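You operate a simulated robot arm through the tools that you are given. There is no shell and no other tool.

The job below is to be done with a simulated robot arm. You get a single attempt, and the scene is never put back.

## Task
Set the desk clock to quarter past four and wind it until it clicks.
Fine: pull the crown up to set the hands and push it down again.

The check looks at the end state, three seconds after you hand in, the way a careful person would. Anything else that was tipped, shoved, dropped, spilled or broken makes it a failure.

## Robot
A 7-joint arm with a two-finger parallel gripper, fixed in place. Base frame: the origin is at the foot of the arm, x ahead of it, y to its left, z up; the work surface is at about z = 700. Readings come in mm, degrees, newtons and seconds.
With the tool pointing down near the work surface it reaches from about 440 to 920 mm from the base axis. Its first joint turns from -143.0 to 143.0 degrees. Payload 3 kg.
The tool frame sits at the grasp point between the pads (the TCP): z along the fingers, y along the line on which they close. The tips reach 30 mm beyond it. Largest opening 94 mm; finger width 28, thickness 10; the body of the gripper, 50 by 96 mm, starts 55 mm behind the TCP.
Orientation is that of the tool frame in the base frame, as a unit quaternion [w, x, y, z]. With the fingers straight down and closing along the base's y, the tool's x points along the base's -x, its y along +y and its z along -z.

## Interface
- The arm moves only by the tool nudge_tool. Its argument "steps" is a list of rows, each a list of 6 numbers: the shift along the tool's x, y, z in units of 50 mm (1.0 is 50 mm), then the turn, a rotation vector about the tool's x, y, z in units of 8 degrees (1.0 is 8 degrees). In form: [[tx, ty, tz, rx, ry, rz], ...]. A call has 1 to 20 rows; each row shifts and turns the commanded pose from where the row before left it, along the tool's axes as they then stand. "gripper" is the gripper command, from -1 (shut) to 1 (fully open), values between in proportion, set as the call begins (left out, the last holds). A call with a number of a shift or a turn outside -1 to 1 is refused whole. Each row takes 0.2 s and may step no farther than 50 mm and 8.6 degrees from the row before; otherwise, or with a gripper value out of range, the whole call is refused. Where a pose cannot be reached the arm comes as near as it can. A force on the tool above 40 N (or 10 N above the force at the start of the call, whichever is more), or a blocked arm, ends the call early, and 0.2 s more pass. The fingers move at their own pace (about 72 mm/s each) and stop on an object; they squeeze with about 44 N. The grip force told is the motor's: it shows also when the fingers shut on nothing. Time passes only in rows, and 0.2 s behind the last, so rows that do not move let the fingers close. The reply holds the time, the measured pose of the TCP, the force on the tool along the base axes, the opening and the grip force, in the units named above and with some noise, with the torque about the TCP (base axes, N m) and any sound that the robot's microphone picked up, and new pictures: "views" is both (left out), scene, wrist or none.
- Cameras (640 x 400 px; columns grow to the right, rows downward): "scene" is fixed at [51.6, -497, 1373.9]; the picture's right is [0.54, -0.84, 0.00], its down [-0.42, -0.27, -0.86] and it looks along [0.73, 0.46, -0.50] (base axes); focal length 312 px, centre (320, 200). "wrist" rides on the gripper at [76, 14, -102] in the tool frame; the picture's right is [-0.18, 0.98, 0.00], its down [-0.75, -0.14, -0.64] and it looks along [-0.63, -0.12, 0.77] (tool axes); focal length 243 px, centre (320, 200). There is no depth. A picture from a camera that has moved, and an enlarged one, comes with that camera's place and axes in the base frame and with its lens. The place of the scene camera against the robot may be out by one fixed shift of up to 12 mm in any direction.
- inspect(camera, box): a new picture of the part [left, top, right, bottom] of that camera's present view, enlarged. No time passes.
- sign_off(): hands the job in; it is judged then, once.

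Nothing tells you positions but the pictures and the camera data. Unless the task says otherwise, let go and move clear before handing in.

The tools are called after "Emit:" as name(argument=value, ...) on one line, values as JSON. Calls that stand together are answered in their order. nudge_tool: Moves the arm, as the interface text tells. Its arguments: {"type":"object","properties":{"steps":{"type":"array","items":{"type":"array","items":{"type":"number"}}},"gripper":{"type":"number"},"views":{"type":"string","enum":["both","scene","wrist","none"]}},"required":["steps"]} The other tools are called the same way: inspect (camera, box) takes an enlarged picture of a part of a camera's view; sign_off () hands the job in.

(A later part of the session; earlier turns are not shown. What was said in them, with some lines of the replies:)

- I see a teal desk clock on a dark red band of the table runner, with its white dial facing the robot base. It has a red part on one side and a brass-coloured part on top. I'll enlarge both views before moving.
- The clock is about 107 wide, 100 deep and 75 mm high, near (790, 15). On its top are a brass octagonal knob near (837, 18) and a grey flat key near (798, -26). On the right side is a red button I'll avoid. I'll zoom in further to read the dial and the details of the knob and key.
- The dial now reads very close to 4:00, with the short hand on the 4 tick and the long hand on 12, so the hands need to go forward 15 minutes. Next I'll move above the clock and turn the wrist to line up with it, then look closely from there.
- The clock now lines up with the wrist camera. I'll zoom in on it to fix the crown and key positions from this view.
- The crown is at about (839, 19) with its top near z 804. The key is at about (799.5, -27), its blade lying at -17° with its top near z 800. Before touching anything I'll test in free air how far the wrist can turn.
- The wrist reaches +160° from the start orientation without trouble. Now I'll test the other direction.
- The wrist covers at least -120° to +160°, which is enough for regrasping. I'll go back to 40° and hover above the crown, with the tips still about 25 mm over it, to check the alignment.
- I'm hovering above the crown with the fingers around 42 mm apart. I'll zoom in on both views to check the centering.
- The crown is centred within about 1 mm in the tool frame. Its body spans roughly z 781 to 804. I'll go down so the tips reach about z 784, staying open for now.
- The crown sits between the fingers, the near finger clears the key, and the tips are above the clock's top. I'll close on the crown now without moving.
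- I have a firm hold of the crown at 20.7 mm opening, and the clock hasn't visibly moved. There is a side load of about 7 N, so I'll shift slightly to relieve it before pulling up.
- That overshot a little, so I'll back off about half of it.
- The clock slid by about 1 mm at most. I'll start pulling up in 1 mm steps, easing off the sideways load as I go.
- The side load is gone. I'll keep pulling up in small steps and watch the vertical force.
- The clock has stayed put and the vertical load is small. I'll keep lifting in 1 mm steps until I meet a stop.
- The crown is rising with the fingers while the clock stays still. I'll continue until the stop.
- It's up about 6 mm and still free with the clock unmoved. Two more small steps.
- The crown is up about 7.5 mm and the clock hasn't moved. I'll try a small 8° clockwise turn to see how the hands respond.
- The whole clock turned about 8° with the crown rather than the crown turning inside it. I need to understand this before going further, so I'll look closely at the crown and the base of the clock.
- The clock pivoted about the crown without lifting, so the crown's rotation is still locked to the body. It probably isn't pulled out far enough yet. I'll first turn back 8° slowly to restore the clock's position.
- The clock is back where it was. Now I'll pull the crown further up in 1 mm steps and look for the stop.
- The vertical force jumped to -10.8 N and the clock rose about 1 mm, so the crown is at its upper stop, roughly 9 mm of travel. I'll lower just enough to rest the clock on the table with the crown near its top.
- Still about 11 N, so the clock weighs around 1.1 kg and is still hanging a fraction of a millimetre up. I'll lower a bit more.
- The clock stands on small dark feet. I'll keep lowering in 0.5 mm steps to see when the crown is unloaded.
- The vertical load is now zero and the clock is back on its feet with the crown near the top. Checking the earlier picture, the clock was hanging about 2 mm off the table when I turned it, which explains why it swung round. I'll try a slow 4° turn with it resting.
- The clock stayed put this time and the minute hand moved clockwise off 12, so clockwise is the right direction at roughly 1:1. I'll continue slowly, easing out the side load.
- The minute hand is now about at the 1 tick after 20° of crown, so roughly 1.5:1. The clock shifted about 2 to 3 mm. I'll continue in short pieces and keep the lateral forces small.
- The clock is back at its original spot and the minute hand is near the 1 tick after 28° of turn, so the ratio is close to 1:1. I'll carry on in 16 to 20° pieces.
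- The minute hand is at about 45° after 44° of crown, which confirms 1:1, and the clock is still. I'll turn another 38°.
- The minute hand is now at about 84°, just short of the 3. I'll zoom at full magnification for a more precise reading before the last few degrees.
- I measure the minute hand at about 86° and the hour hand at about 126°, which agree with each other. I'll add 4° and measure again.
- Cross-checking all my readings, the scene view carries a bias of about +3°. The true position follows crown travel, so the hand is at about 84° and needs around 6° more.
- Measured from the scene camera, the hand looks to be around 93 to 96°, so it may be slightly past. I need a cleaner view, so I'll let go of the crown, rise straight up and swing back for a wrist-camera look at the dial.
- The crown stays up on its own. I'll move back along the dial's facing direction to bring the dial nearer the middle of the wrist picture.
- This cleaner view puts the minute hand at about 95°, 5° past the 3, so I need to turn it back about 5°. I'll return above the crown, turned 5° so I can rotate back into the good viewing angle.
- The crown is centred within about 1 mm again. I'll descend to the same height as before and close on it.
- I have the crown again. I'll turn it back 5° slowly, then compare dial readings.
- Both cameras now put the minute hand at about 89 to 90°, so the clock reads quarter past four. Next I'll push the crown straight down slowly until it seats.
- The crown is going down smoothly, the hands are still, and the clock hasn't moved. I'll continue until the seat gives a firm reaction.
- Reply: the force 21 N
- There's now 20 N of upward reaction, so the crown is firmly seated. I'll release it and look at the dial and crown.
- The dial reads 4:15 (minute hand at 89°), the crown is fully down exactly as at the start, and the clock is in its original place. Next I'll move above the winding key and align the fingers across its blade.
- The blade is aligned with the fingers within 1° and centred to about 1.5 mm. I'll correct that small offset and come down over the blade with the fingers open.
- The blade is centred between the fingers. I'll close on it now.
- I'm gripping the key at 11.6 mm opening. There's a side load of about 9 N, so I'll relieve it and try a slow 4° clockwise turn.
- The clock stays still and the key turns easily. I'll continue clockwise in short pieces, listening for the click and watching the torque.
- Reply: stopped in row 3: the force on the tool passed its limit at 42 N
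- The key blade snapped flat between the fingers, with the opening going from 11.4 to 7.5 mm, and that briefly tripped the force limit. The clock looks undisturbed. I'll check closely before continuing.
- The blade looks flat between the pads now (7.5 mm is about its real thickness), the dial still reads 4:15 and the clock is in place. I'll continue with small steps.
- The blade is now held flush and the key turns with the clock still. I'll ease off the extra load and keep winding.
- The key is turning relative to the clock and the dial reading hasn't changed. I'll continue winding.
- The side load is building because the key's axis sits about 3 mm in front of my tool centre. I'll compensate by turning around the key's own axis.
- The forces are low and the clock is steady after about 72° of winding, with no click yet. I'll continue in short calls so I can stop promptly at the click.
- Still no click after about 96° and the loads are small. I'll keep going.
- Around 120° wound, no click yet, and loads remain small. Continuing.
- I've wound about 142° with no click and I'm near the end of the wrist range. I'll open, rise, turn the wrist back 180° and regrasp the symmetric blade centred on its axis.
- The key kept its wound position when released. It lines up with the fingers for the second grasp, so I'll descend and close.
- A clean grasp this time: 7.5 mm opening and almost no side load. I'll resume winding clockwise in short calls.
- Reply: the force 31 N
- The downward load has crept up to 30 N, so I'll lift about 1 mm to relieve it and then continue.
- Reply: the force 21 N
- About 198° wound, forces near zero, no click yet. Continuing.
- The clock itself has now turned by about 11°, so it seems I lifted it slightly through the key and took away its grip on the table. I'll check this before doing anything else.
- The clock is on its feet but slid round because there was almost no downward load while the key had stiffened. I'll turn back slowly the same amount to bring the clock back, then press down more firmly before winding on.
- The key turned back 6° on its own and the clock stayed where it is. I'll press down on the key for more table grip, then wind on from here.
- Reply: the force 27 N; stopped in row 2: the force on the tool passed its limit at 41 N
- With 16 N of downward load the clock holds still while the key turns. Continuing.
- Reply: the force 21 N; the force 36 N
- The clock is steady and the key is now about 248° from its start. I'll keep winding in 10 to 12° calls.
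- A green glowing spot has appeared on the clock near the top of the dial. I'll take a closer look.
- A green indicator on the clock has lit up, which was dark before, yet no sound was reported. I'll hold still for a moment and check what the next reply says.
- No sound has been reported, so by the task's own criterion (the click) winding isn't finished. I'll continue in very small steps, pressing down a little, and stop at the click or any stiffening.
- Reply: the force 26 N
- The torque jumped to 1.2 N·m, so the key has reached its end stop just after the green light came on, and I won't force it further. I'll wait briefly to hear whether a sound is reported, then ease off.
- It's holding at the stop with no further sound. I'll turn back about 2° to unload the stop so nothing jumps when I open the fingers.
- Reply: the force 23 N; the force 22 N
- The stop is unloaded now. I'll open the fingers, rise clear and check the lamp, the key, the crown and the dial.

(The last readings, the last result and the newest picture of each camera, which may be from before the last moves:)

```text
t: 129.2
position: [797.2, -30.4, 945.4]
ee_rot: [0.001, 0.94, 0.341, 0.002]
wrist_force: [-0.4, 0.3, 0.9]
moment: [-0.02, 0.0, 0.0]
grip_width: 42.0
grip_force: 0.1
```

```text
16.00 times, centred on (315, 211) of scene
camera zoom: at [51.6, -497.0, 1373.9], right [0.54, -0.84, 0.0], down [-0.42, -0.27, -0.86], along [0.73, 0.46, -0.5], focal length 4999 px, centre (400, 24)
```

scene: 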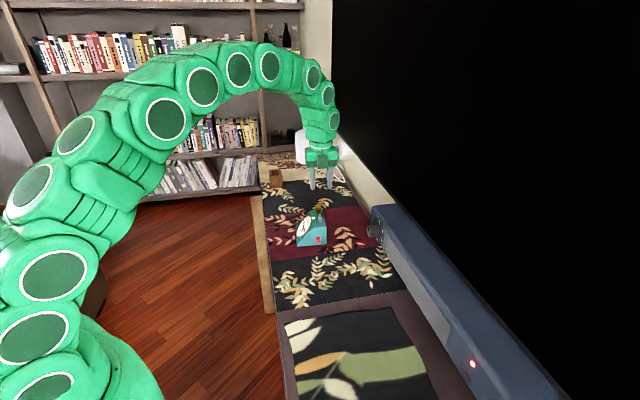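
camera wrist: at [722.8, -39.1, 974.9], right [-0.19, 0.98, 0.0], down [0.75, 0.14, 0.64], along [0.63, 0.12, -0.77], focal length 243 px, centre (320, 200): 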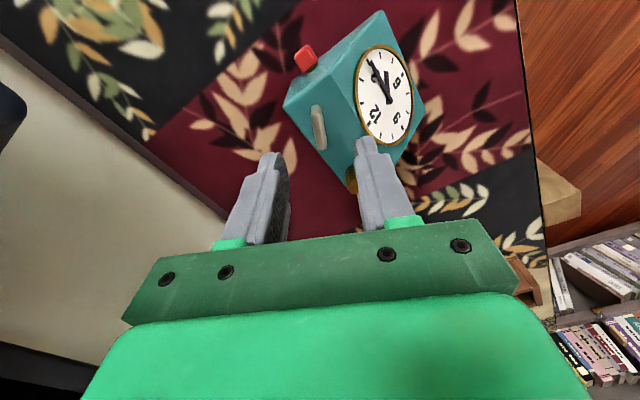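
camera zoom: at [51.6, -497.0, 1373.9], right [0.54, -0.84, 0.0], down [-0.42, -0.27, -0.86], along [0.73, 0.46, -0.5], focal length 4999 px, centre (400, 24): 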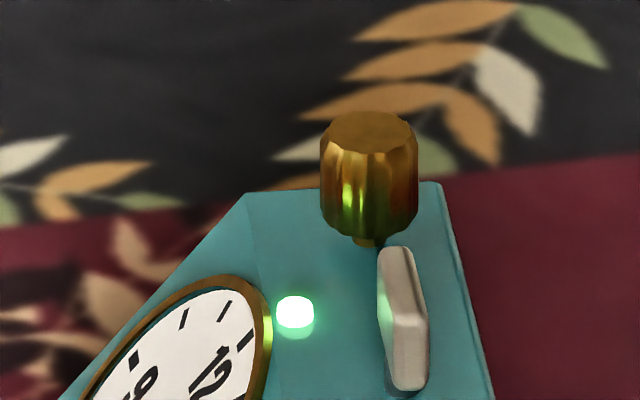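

The crown is down, the lamp stays lit after release and the key kept its position. I'll swing the wrist camera round to the dial for a final precise reading.

Emit:
nudge_tool(steps=[[0, 0, 0, 0, 0, -1], [0, 0, 0, 0, 0, -1], [0, 0, 0, 0, 0, -1], [0, 0, 0, 0, 0, -1], [0, 0, 0, 0, 0, -1], [0, 0, 0, 0, 0, -1], [0, 0, 0, 0, 0, -1], [0, 0, 0, 0, 0, -1], [0, 0, 0, 0, 0, -1], [0, 0, 0, 0, 0, -1], [0, 0, 0, 0, 0, -0.88], [0.664, 0.327, 0.09, 0, 0, 0], [0.664, 0.327, 0.09, 0, 0, 0], [0.664, 0.327, 0.09, 0, 0, 0], [0, 0, 0, 0, 0, 0]], views="wrist")

Emit:
inspect(camera="wrist", box=[250, 80, 360, 175])

```text
t: 132.4
position: [776.4, 82.4, 930.0]
ee_rot: [0.003, 0.447, 0.894, 0.001]
wrist_force: [-0.9, 0.7, -0.3]
moment: [0.0, 0.02, 0.01]
grip_width: 42.4
grip_force: 0.2
camera wrist: at [740.4, 152.7, 1032.0], right [0.9, 0.44, 0.0], down [0.34, -0.69, 0.64], along [0.29, -0.58, -0.77], focal length 243 px, centre (320, 200)
```

wrist: 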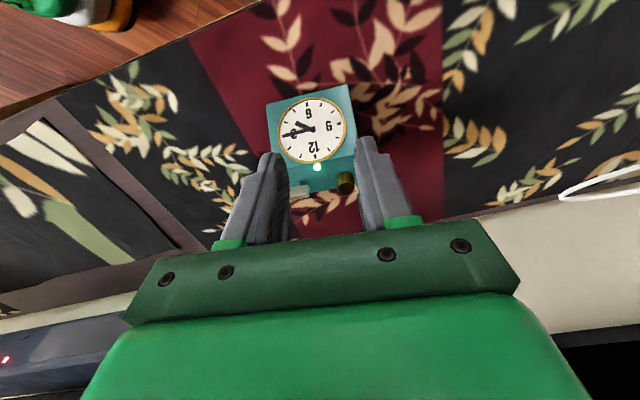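

```text
4.21 times, centred on (305, 128) of wrist
camera zoom: at [740.4, 152.7, 1032.0], right [0.9, 0.44, 0.0], down [0.34, -0.69, 0.64], along [0.29, -0.58, -0.77], focal length 1022 px, centre (383, 505)
```

zoom: 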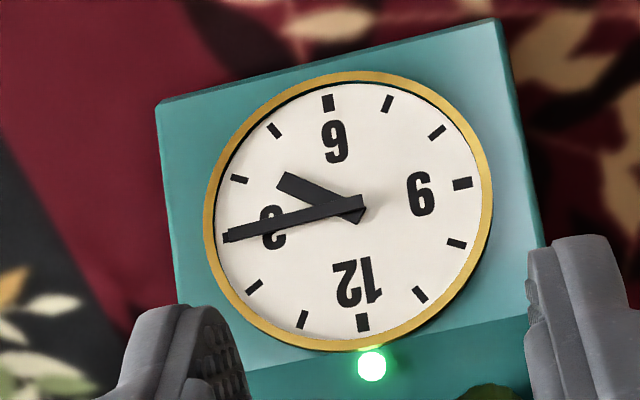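

The dial reads 4:15 with the minute hand at 89.5° and the hour hand just past 4. The crown is down and the lamp is on. I'll raise the arm well clear and take one last look over the whole scene.

Emit:
nudge_tool(steps=[[0, 0, -0.9, 0, 0, 0], [0.3, 0, -0.8, 0, 0, 0], [0.5, 0, -0.7, 0, 0, 0], [0, 0, 0, 0, 0, 0], [0, 0, 0, 0, 0, 0]], views="both")

Emit:
inspect(camera="scene", box=[290, 190, 340, 250])

Emit:
inspect(camera="scene", box=[240, 120, 480, 320])

```text
t: 133.6
position: [753.2, 115.4, 1049.8]
ee_rot: [0.001, 0.447, 0.895, 0.001]
wrist_force: [0.5, 0.6, 0.6]
moment: [0.0, 0.02, -0.02]
grip_width: 42.4
grip_force: 0.1
camera wrist: at [717.6, 185.1, 1150.8], right [0.9, 0.44, 0.0], down [0.34, -0.69, 0.64], along [0.29, -0.58, -0.77], focal length 243 px, centre (320, 200)
```

scene: 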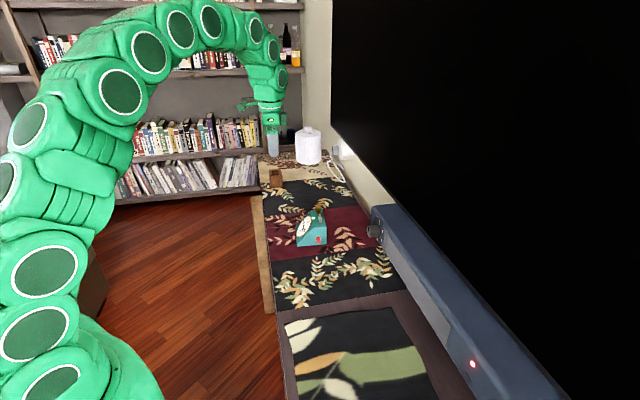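
wrist: 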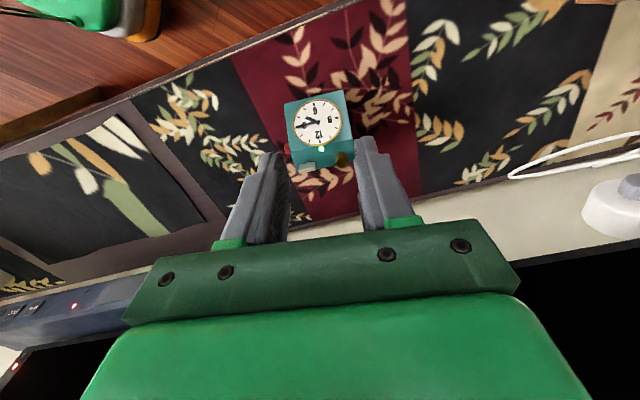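

```text
6.67 times, centred on (315, 220) of scene
camera zoom: at [51.6, -497.0, 1373.9], right [0.54, -0.84, 0.0], down [-0.42, -0.27, -0.86], along [0.73, 0.46, -0.5], focal length 2083 px, centre (353, 67)
```

zoom: 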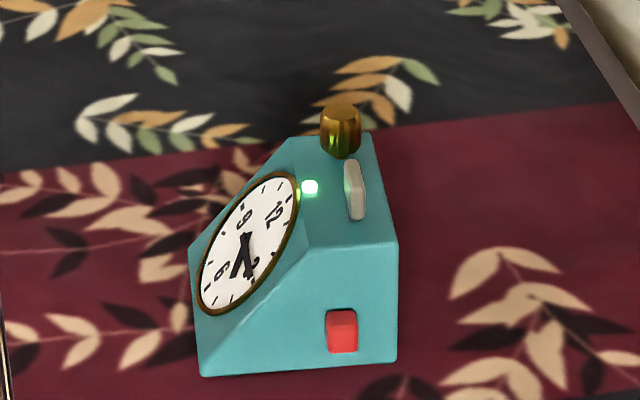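

```text
2.00 times, centred on (360, 220) of scene
camera zoom: at [51.6, -497.0, 1373.9], right [0.54, -0.84, 0.0], down [-0.42, -0.27, -0.86], along [0.73, 0.46, -0.5], focal length 625 px, centre (240, 160)
```

zoom: 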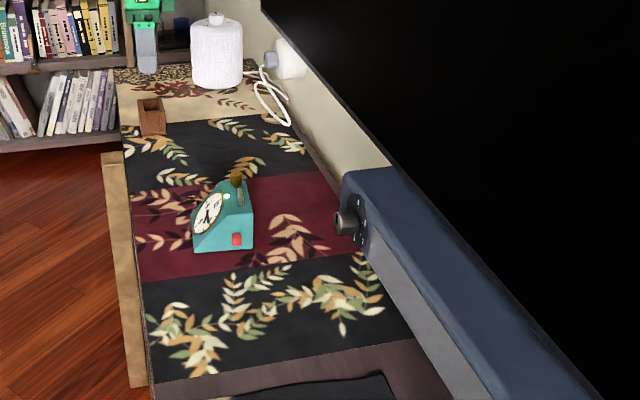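

The clock is upright and reads 4:15, with the crown fully down and the key wound to its end stop. The green lamp is lit, and everything else is where it was. The microphone never reported a click, so I'm relying on the lamp and the end stop as the signs that it's fully wound. The arm is clear, so I'm handing in.

Emit:
sign_off()

```text
The job is handed in.
```

I set the clock to 4:15 and wound it as far as the key would go, but I never heard the click you asked for.

- **Time:** in the last close-up the minute hand was within about half a degree of the 3, with the hour hand just past 4. I pulled the crown up to set the hands, overshot by about 5°, and corrected it. I then pushed the crown back down until it sat as it did at the start.
- **Winding:** I turned the key clockwise about 290° over two grasps. A green lamp on top of the clock came on near the end. A few degrees later the key hit a firm stop, at about 1.2 N·m. I backed off slightly to take the load off, and the lamp stayed lit. The microphone reported no sound at any point, so the lamp and the stop are my only evidence that it is fully wound.
- **Clock moved slightly:** while I was winding, it slid round on the table. It now sits about 11 to 12° clockwise of where it started, with its centre about 6 mm off. I left it there because pushing it back seemed riskier. While I was pulling the crown up, the clock also lifted about 2 mm off the table for a short time, then went back on its feet.
- **Everything else:** the clock is upright, I did not touch the red button, and nothing else in view moved. The arm was clear when I handed in.
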